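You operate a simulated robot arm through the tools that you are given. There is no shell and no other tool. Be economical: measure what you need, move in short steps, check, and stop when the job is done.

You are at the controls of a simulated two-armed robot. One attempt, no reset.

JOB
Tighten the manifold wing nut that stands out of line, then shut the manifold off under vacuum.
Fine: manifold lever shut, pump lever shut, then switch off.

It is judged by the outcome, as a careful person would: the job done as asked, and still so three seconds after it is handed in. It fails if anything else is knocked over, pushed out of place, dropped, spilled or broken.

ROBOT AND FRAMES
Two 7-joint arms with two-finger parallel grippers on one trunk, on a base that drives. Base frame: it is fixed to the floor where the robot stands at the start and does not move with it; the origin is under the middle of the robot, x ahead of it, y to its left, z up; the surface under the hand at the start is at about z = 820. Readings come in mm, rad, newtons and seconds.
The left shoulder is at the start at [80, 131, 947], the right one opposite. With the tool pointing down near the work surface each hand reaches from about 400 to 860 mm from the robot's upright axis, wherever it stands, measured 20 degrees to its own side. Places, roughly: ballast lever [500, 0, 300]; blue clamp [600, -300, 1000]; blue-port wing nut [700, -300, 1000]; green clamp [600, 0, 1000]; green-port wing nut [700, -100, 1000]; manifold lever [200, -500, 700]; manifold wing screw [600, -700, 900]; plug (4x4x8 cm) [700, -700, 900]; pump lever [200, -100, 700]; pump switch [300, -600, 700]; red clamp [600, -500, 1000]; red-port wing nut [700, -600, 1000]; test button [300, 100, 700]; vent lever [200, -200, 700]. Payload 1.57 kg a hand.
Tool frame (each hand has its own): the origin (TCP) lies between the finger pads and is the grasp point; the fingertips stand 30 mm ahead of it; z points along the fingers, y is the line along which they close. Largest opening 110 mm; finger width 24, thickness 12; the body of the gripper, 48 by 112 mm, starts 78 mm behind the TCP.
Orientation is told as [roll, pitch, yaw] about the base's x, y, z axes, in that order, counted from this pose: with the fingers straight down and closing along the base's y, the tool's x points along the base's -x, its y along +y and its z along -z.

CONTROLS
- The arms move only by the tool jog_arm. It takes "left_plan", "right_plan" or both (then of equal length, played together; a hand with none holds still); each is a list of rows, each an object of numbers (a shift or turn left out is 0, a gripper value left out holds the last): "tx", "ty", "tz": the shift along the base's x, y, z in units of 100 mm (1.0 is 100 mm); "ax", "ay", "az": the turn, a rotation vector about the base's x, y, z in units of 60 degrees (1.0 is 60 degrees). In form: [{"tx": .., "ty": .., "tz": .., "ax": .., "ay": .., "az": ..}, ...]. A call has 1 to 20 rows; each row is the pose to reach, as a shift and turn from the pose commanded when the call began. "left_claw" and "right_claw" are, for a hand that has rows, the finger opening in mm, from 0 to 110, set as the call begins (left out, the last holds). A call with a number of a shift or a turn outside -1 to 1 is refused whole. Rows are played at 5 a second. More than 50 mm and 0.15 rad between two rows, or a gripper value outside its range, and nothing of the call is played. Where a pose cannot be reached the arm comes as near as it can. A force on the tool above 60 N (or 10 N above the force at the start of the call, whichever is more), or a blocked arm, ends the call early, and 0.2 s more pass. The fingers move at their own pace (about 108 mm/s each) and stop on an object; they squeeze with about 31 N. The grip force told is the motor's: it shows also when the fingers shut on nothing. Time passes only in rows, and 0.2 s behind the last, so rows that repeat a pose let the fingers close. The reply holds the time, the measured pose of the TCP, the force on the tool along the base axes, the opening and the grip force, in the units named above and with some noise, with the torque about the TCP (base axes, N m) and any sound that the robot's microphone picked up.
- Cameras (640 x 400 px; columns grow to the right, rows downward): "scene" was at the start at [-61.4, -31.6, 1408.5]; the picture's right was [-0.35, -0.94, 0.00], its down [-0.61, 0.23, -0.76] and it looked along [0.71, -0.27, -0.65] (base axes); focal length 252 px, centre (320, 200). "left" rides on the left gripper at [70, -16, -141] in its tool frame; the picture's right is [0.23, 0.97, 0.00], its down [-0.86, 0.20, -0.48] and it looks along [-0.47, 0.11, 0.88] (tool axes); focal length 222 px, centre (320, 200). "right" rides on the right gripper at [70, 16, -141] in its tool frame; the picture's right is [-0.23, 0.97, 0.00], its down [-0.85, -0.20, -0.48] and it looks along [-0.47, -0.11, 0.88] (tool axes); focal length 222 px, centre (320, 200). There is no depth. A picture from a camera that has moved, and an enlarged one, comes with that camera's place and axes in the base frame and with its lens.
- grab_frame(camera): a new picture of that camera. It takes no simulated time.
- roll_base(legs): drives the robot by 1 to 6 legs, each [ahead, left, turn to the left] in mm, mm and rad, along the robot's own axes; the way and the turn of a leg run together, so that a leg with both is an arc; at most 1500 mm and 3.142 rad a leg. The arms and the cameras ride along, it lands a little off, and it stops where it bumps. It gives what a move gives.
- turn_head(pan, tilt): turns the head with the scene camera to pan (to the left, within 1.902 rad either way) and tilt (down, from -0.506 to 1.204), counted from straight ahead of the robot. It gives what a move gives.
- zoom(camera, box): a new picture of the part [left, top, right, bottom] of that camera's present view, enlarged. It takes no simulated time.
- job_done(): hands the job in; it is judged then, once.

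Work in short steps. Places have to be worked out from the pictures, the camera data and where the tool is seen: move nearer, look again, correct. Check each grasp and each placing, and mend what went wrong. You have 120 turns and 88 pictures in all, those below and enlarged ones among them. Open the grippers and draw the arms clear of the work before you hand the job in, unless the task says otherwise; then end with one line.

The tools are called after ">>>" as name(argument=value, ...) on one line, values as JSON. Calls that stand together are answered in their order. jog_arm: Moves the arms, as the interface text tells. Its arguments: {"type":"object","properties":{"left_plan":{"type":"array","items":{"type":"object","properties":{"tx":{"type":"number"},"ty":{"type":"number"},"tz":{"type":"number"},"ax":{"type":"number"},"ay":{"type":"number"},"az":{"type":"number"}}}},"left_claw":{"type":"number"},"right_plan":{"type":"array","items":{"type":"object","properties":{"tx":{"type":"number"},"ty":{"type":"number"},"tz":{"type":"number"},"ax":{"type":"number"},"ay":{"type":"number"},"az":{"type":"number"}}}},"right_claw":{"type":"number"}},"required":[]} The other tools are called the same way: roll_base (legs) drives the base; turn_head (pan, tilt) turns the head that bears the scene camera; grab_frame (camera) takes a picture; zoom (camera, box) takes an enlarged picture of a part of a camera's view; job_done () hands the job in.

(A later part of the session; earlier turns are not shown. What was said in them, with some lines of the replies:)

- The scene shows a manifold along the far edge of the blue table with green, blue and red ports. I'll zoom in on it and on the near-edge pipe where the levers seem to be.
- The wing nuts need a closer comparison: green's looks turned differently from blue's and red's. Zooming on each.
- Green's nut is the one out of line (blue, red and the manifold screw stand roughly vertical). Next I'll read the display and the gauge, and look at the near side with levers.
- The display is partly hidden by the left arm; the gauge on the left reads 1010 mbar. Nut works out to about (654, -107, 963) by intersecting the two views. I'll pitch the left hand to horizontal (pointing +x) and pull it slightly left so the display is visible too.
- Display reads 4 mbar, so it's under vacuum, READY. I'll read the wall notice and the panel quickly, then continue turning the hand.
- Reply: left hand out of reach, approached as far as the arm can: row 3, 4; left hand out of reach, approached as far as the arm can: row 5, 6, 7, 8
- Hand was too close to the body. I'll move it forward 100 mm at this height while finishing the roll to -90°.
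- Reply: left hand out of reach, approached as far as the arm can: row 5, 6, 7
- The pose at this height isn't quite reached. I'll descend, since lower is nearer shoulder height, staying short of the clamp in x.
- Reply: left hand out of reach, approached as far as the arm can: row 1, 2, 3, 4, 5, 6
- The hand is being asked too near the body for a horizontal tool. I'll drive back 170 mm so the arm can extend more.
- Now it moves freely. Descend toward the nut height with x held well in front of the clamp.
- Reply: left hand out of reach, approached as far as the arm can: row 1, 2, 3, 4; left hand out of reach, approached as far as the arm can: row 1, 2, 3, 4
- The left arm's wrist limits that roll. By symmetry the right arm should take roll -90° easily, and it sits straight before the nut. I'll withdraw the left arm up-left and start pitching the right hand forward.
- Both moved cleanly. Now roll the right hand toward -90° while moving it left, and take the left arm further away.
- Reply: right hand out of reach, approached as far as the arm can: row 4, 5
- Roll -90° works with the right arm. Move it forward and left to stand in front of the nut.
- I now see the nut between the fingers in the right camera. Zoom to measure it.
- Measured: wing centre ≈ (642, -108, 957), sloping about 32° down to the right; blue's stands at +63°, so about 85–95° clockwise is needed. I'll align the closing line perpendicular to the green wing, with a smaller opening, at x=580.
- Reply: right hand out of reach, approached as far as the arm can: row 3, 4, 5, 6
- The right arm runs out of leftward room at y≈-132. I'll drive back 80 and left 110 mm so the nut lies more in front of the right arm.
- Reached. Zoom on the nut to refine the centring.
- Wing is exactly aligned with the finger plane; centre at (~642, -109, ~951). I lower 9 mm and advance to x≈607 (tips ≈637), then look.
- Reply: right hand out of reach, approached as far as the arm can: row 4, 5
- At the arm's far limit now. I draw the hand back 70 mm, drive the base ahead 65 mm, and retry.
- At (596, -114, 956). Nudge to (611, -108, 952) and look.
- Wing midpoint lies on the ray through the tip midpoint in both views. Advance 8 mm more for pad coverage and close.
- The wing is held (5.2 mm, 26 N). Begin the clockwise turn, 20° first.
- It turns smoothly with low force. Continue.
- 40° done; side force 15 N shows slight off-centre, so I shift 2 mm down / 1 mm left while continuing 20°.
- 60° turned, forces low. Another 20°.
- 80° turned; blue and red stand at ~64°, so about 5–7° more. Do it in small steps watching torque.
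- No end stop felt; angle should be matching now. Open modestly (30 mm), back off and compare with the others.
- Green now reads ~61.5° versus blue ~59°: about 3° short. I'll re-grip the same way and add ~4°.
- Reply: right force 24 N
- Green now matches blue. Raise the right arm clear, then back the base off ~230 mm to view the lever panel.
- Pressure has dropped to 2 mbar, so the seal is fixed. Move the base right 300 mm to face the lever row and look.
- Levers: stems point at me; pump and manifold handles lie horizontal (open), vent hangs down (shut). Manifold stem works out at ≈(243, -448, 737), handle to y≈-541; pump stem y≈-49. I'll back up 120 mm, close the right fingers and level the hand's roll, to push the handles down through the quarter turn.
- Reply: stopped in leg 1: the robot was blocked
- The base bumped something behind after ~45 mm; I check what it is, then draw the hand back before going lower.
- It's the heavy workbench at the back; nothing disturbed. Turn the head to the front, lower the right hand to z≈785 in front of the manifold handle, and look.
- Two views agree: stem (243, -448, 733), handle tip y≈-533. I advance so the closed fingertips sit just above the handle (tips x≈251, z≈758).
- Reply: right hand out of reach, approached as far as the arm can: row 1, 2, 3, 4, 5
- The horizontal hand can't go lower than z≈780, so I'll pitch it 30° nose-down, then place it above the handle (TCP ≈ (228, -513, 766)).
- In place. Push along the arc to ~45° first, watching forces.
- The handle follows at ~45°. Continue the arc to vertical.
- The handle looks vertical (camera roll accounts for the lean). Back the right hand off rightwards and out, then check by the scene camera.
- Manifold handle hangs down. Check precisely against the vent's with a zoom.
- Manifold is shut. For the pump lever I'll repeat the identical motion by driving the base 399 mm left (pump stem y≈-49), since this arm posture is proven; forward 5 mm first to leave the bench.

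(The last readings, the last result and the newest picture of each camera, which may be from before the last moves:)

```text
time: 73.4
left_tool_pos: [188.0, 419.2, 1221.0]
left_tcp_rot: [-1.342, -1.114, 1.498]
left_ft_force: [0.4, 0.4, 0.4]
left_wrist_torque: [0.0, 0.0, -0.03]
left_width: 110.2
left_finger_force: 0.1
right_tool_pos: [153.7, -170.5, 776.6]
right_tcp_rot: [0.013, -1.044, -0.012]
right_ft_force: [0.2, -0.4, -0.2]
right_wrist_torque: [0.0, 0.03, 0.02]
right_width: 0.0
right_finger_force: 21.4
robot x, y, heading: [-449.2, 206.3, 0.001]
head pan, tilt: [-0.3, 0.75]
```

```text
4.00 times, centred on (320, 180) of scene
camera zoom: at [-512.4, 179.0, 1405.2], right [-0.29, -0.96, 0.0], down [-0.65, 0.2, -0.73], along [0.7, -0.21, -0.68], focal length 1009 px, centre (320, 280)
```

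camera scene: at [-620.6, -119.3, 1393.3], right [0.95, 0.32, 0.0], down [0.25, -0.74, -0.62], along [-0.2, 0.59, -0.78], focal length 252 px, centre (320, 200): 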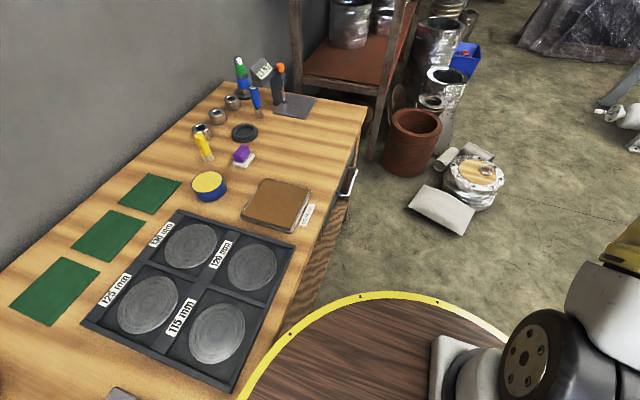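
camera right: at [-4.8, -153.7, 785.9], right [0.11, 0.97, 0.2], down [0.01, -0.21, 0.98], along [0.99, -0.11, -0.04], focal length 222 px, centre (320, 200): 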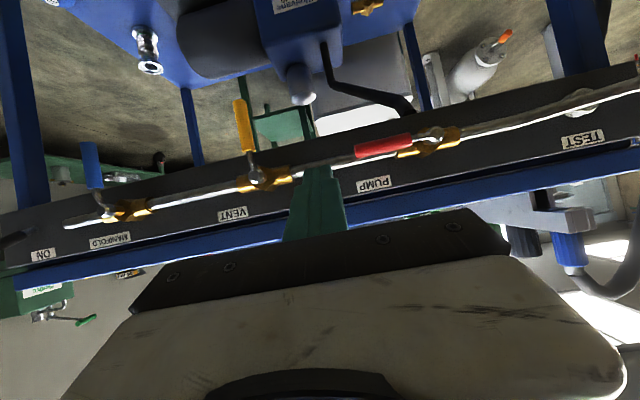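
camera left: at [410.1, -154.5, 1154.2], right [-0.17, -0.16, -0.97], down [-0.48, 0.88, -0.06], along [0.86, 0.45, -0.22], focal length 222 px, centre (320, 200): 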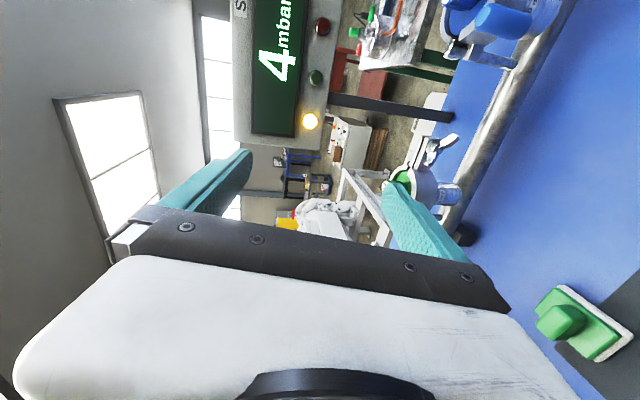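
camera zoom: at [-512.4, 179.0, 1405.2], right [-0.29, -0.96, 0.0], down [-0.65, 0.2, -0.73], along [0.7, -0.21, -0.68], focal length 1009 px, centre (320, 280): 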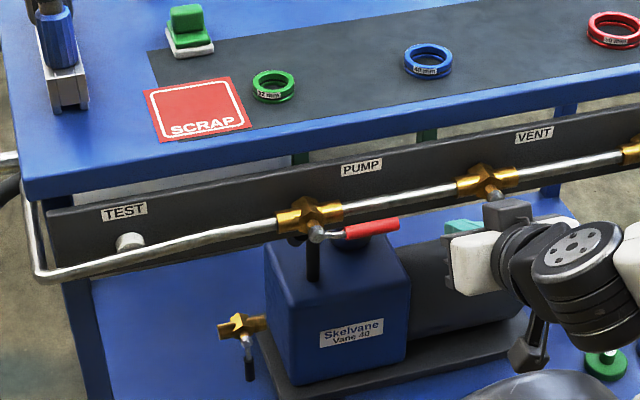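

Pump stem ≈(243, -49, 735), handle to y≈-132: same geometry. Move to above the handle.

>>> jog_arm(right_plan=[{"ty": 0.3}, {"ty": 0.565}, {"ty": 0.565, "tx": 0.3}, {"ty": 0.565, "tx": 0.6, "tz": -0.04}, {"ty": 0.565, "tx": 0.73, "tz": -0.06}, {"ty": 0.565, "tx": 0.73, "tz": -0.06}])

>>> grab_frame(camera="right")

```text
time: 74.8
left_tool_pos: [188.4, 418.6, 1220.9]
left_tcp_rot: [-1.343, -1.111, 1.497]
left_ft_force: [0.4, -0.3, -0.6]
left_wrist_torque: [0.01, -0.01, -0.01]
left_width: 109.8
left_finger_force: 0.1
right_tool_pos: [226.9, -113.3, 770.9]
right_tcp_rot: [0.012, -1.045, -0.011]
right_ft_force: [-0.1, 0.3, -0.1]
right_wrist_torque: [0.06, 0.01, -0.04]
right_width: 0.0
right_finger_force: 21.2
robot x, y, heading: [-449.7, 207.2, 0.0]
head pan, tilt: [-0.3, 0.75]
```

```text
27 pictures are left
camera right: at [68.3, -97.3, 781.4], right [0.11, 0.97, 0.2], down [0.01, -0.21, 0.98], along [0.99, -0.11, -0.04], focal length 222 px, centre (320, 200)
```

right: 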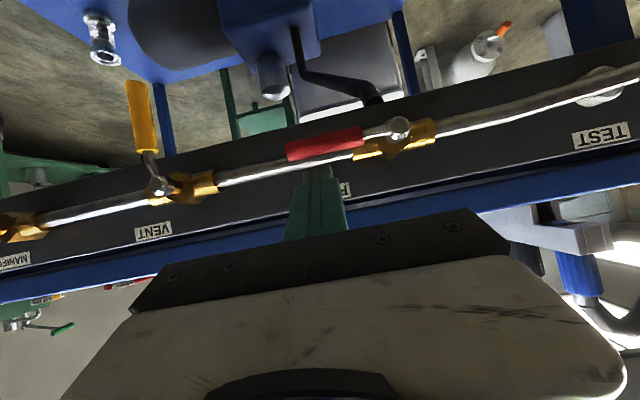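

Fingers are above the red handle. Push along the whole arc (start 2 mm higher, same shape).

>>> jog_arm(right_plan=[{"tz": -0.08}, {"ty": -0.03, "tz": -0.17}, {"ty": -0.035, "tz": -0.265}, {"ty": -0.025, "tz": -0.35}, {"ty": -0.015, "tz": -0.435}, {"ty": 0.015, "tz": -0.52}, {"ty": 0.05, "tz": -0.61}, {"ty": 0.09, "tz": -0.68}, {"ty": 0.145, "tz": -0.75}, {"ty": 0.21, "tz": -0.81}, {"ty": 0.285, "tz": -0.865}, {"ty": 0.36, "tz": -0.9}, {"ty": 0.445, "tz": -0.935}, {"ty": 0.46, "tz": -0.935}])

>>> grab_frame(camera="right")

```text
time: 77.8
left_tool_pos: [188.8, 419.4, 1220.6]
left_tcp_rot: [-1.341, -1.111, 1.498]
left_ft_force: [0.6, -0.3, -0.3]
left_wrist_torque: [-0.03, 0.01, 0.01]
left_width: 110.0
left_finger_force: 0.0
right_tool_pos: [227.1, -68.3, 677.0]
right_tcp_rot: [0.013, -1.045, -0.01]
right_ft_force: [1.0, -0.9, 0.0]
right_wrist_torque: [0.01, 0.0, 0.01]
right_width: 0.1
right_finger_force: 21.6
robot x, y, heading: [-453.8, 207.0, 0.002]
head pan, tilt: [-0.3, 0.75]
```

```text
26 pictures are left
camera right: at [68.4, -51.6, 686.4], right [0.11, 0.97, 0.2], down [0.01, -0.21, 0.98], along [0.99, -0.11, -0.04], focal length 222 px, centre (320, 200)
```

right: 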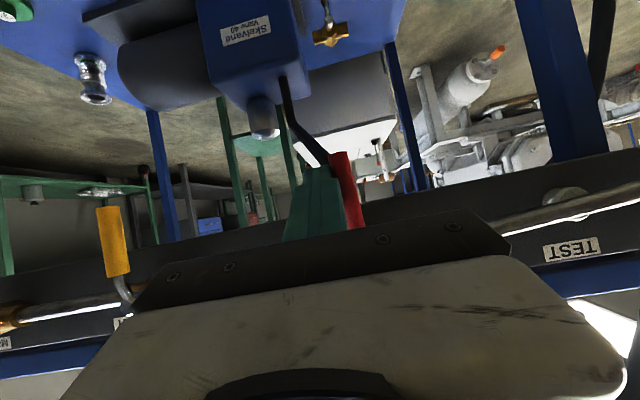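

Nearly vertical, ~2° short; nudge 2 mm further and retreat the same way, then inspect.

>>> jog_arm(right_plan=[{"ty": 0.02}, {"ty": 0.03}, {"ty": -0.2}, {"ty": -0.5}, {"ty": -0.5, "tx": -0.3}, {"ty": -0.7, "tx": -0.6, "tz": 0.2}, {"ty": -0.9, "tx": -0.8, "tz": 0.6}, {"ty": -1.0, "tx": -0.8, "tz": 1.0}])

>>> zoom(camera="scene", box=[280, 150, 376, 210])

```text
time: 79.6
left_tool_pos: [189.6, 419.5, 1219.9]
left_tcp_rot: [-1.338, -1.112, 1.497]
left_ft_force: [0.0, -0.1, 0.0]
left_wrist_torque: [0.03, -0.02, 0.02]
left_width: 110.3
left_finger_force: 0.1
right_tool_pos: [147.9, -167.7, 773.4]
right_tcp_rot: [0.012, -1.045, -0.009]
right_ft_force: [0.6, 0.5, -0.5]
right_wrist_torque: [0.0, 0.0, 0.0]
right_width: 0.2
right_finger_force: 21.3
robot x, y, heading: [-449.1, 204.8, -0.001]
head pan, tilt: [-0.3, 0.75]
```

```text
6.67 times, centred on (328, 180) of scene
camera zoom: at [-512.2, 178.9, 1405.2], right [-0.29, -0.96, 0.0], down [-0.65, 0.2, -0.73], along [0.7, -0.21, -0.68], focal length 1682 px, centre (267, 333)
```

zoom: 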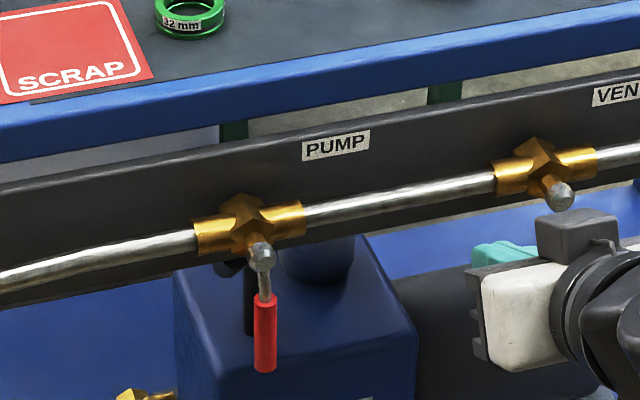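

Pump handle is vertical: shut. Now the switch: toggle from about (287,-635,732) sticking out and up to (248,-638,749) = ON, so it goes down for off. Drive back right 450 mm and look.

>>> roll_base(legs=[[0, -450, 0]])

>>> grab_frame(camera="right")

>>> zoom(camera="scene", box=[290, 130, 450, 230])

```text
time: 82.3
left_tool_pos: [188.0, -36.9, 1220.7]
left_tcp_rot: [-1.341, -1.113, 1.488]
left_ft_force: [-0.4, -0.2, 0.2]
left_wrist_torque: [0.0, 0.03, -0.01]
left_width: 109.9
left_finger_force: 0.1
right_tool_pos: [142.1, -622.0, 774.8]
right_tcp_rot: [0.011, -1.046, -0.021]
right_ft_force: [-0.1, -0.3, -0.4]
right_wrist_torque: [-0.04, 0.01, 0.06]
right_width: 0.3
right_finger_force: 21.0
robot x, y, heading: [-455.7, -243.4, -0.005]
head pan, tilt: [-0.3, 0.75]
```

```text
24 pictures are left
camera right: at [-15.3, -603.2, 784.4], right [0.12, 0.97, 0.2], down [0.01, -0.21, 0.98], along [0.99, -0.12, -0.04], focal length 222 px, centre (320, 200)
```

right: 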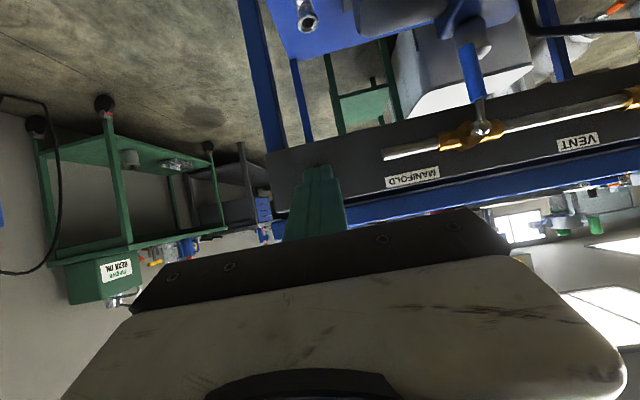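

```text
4.00 times, centred on (370, 180) of scene
camera zoom: at [-513.8, -270.1, 1405.2], right [-0.3, -0.95, 0.0], down [-0.65, 0.21, -0.73], along [0.7, -0.22, -0.68], focal length 1009 px, centre (120, 280)
```

zoom: 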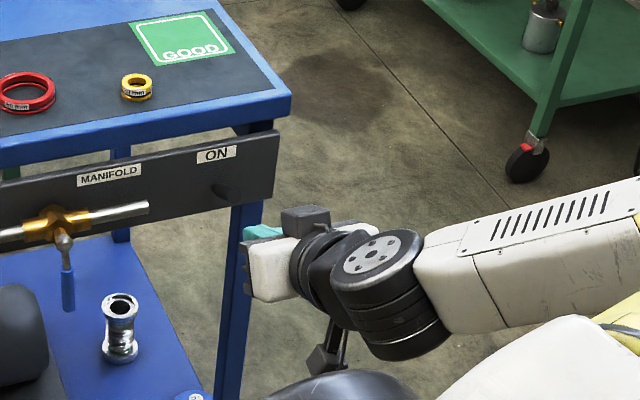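

Zoom on the switch for a better fix.

>>> zoom(camera="scene", box=[328, 158, 368, 183])

```text
16.00 times, centred on (348, 170) of scene
camera zoom: at [-513.8, -270.1, 1405.2], right [-0.3, -0.95, 0.0], down [-0.65, 0.21, -0.73], along [0.7, -0.22, -0.68], focal length 4037 px, centre (-128, 672)
```

zoom: 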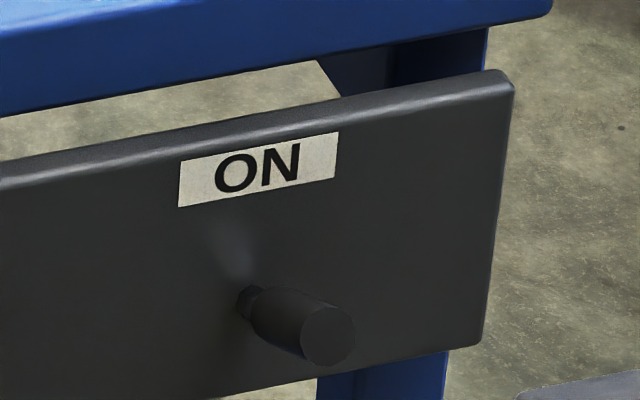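

Toggle centre ≈ (250, -633, 749), up = ON. Place the closed fingers above it at TCP (239, -633, 790).

>>> jog_arm(right_plan=[{"ty": -0.11, "tz": 0.15}, {"ty": -0.11, "tz": 0.15, "tx": 0.3}, {"ty": -0.11, "tz": 0.15, "tx": 0.6}, {"ty": -0.11, "tz": 0.15, "tx": 0.85}, {"ty": -0.11, "tz": 0.15, "tx": 0.97}, {"ty": -0.11, "tz": 0.15, "tx": 0.97}])

>>> grab_frame(camera="right")

>>> zoom(camera="scene", box=[308, 146, 388, 196])

```text
time: 83.7
left_tool_pos: [187.5, -36.4, 1220.8]
left_tcp_rot: [-1.341, -1.111, 1.489]
left_ft_force: [0.6, -0.7, 0.1]
left_wrist_torque: [0.02, 0.01, 0.0]
left_width: 110.1
left_finger_force: 0.1
right_tool_pos: [239.5, -631.7, 789.1]
right_tcp_rot: [0.012, -1.046, -0.019]
right_ft_force: [-0.2, 0.0, 1.0]
right_wrist_torque: [0.02, -0.02, 0.0]
right_width: 0.0
right_finger_force: 20.9
robot x, y, heading: [-451.1, -244.9, -0.007]
head pan, tilt: [-0.3, 0.75]
```

```text
21 pictures are left
camera right: at [81.5, -613.9, 799.3], right [0.12, 0.97, 0.2], down [0.01, -0.21, 0.98], along [0.99, -0.12, -0.04], focal length 222 px, centre (320, 200)
```

right: 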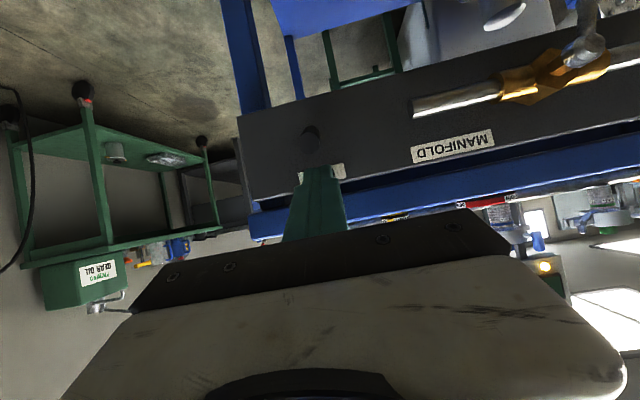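

```text
8.00 times, centred on (348, 171) of scene
camera zoom: at [-513.8, -270.1, 1405.2], right [-0.3, -0.95, 0.0], down [-0.65, 0.21, -0.73], along [0.7, -0.22, -0.68], focal length 2018 px, centre (96, 432)
```

zoom: 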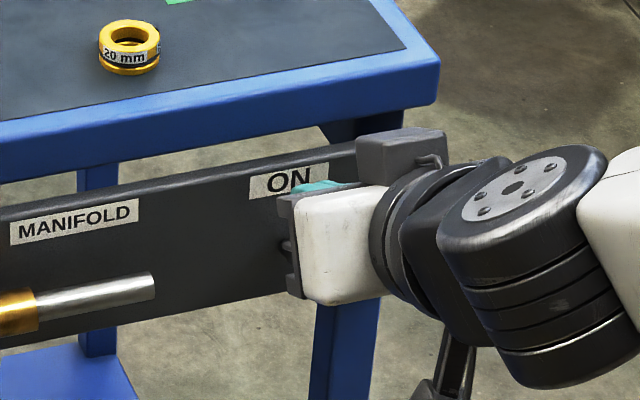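

Fingers are just above the toggle, aligned in y. Press down gradually.

>>> jog_arm(right_plan=[{"tz": -0.06}, {"tz": -0.12}, {"tz": -0.18}, {"tz": -0.24}, {"tz": -0.3}, {"tz": -0.36}, {"tz": -0.4}])

>>> grab_frame(camera="right")

```text
time: 85.3
left_tool_pos: [188.7, -36.8, 1220.8]
left_tcp_rot: [-1.342, -1.112, 1.489]
left_ft_force: [0.2, 0.8, 0.3]
left_wrist_torque: [0.0, 0.01, 0.0]
left_width: 110.3
left_finger_force: 0.1
right_tool_pos: [240.5, -632.7, 749.7]
right_tcp_rot: [0.01, -1.044, -0.018]
right_ft_force: [0.4, -0.3, 0.0]
right_wrist_torque: [0.01, 0.0, -0.02]
right_width: 0.0
right_finger_force: 21.5
robot x, y, heading: [-450.9, -243.5, -0.005]
head pan, tilt: [-0.3, 0.75]
```

```text
19 pictures are left
camera right: at [81.8, -614.0, 759.7], right [0.12, 0.97, 0.2], down [0.01, -0.21, 0.98], along [0.99, -0.12, -0.04], focal length 222 px, centre (320, 200)
```

right: 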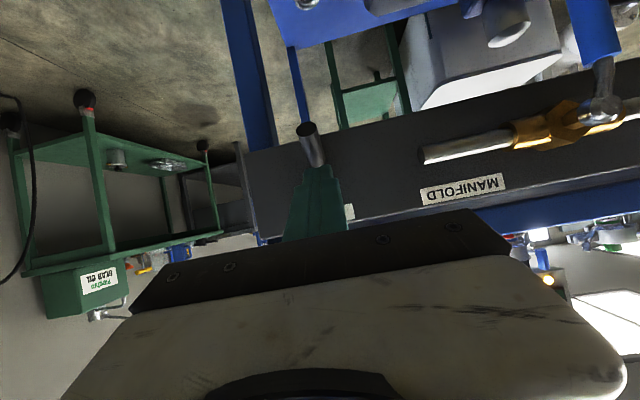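

The toggle now points down and force is nil, so it snapped over. Raise slightly, withdraw, and look.

>>> jog_arm(right_plan=[{"tz": 0.2}, {"tz": 0.3, "tx": -0.3}, {"tz": 0.3, "tx": -0.6}, {"tz": 0.3, "tx": -0.9, "ty": -0.2}, {"tz": 0.3, "tx": -0.9, "ty": -0.6}, {"tz": 0.3, "tx": -0.9, "ty": -0.8}])

>>> zoom(camera="scene", box=[318, 152, 382, 192])

>>> turn_head(pan=-0.1, tilt=0.6)

>>> grab_frame(camera="scene")

```text
time: 86.7
left_tool_pos: [189.6, -36.4, 1219.8]
left_tcp_rot: [-1.342, -1.111, 1.488]
left_ft_force: [0.2, -0.7, -0.5]
left_wrist_torque: [0.0, -0.04, -0.03]
left_width: 110.1
left_finger_force: 0.0
right_tool_pos: [151.1, -712.3, 779.3]
right_tcp_rot: [0.013, -1.047, -0.02]
right_ft_force: [0.0, 0.3, -0.2]
right_wrist_torque: [-0.01, 0.01, -0.03]
right_width: 0.1
right_finger_force: 21.4
robot x, y, heading: [-454.9, -242.6, -0.009]
head pan, tilt: [-0.3, 0.75]
```

```text
10.00 times, centred on (350, 172) of scene
camera zoom: at [-513.6, -269.9, 1405.2], right [-0.3, -0.95, 0.0], down [-0.65, 0.21, -0.73], along [0.7, -0.22, -0.68], focal length 2523 px, centre (20, 480)
```

zoom: 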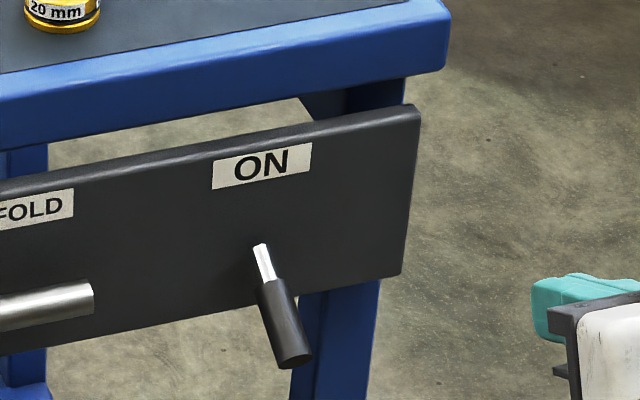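

```text
time: 87.5
left_tool_pos: [188.9, -36.0, 1220.6]
left_tcp_rot: [-1.342, -1.111, 1.488]
left_ft_force: [-0.1, -0.2, 0.3]
left_wrist_torque: [-0.01, 0.02, 0.03]
left_width: 110.1
left_finger_force: 0.0
right_tool_pos: [151.5, -713.3, 780.3]
right_tcp_rot: [0.011, -1.045, -0.019]
right_ft_force: [-0.6, 0.4, -1.0]
right_wrist_torque: [-0.01, 0.0, -0.02]
right_width: 0.1
right_finger_force: 21.2
robot x, y, heading: [-448.1, -242.3, -0.007]
head pan, tilt: [-0.099, 0.6]
```

```text
17 pictures are left
camera scene: at [-504.9, -254.5, 1418.0], right [-0.11, -0.99, 0.0], down [-0.56, 0.06, -0.82], along [0.82, -0.09, -0.57], focal length 252 px, centre (320, 200)
```

scene: 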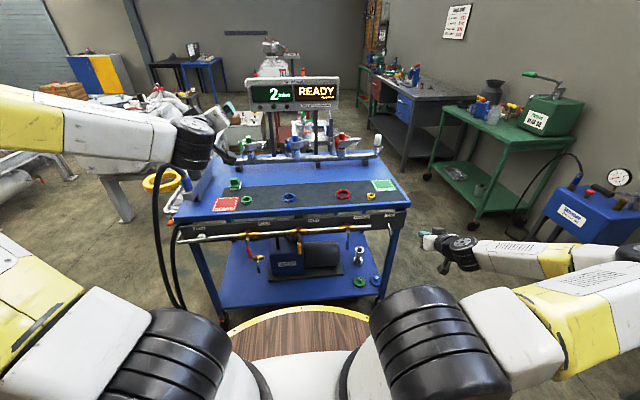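

The switch is down and the pump lamp is out; pressure holds at 2 mbar. Final check of levers and nut, and open the right gripper while drawing it back.

>>> jog_arm(right_plan=[{"tx": -0.1, "tz": 0.2}, {"tx": -0.2, "tz": 0.5}, {"tx": -0.2, "tz": 0.8}], right_claw=60)

>>> zoom(camera="scene", box=[210, 200, 420, 320])

>>> zoom(camera="scene", box=[220, 70, 400, 180])

```text
time: 88.3
left_tool_pos: [189.1, -36.3, 1220.8]
left_tcp_rot: [-1.343, -1.113, 1.49]
left_ft_force: [0.4, -0.1, 0.3]
left_wrist_torque: [0.01, -0.01, 0.01]
left_width: 109.8
left_finger_force: 0.1
right_tool_pos: [131.1, -713.9, 858.6]
right_tcp_rot: [0.01, -1.045, -0.019]
right_ft_force: [0.3, -0.3, 0.7]
right_wrist_torque: [0.02, 0.01, 0.03]
right_width: 59.9
right_finger_force: 0.0
robot x, y, heading: [-450.5, -242.6, -0.012]
head pan, tilt: [-0.099, 0.6]
```

```text
3.05 times, centred on (315, 260) of scene
camera zoom: at [-504.8, -254.7, 1418.0], right [-0.11, -0.99, 0.0], down [-0.56, 0.06, -0.82], along [0.82, -0.09, -0.57], focal length 769 px, centre (335, 17)
```

zoom: 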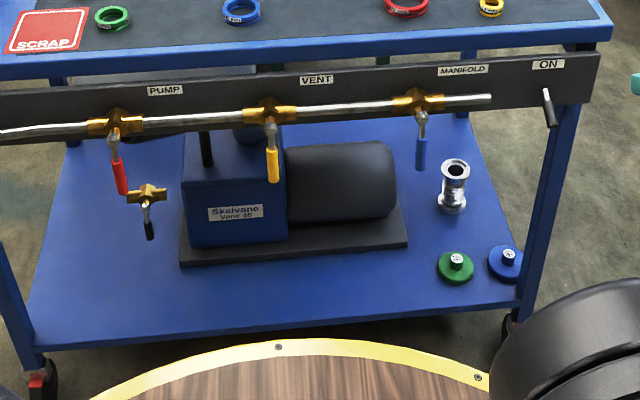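

```text
3.56 times, centred on (310, 125) of scene
camera zoom: at [-504.8, -254.7, 1418.0], right [-0.11, -0.99, 0.0], down [-0.56, 0.06, -0.82], along [0.82, -0.09, -0.57], focal length 897 px, centre (356, 467)
```

zoom: 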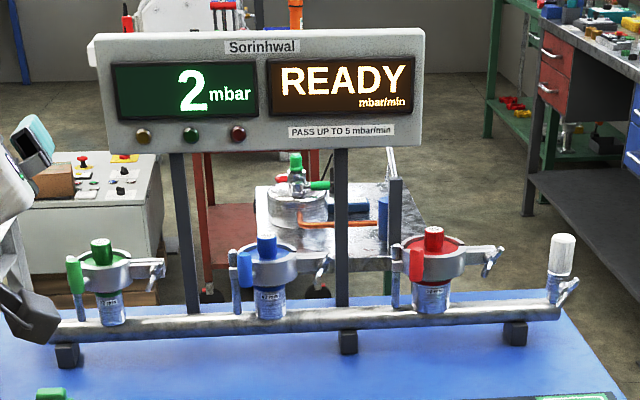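

All three levers hang shut, the switch is off, the wing nuts are in line and the display holds 2 mbar. Both grippers are open and clear, so I hand it in.

>>> job_done()

```text
The job is handed in.
```

I tightened the green-port wing nut into line with the others, then shut the manifold lever, shut the pump lever and switched off the pump, with the manifold holding at 2 mbar.
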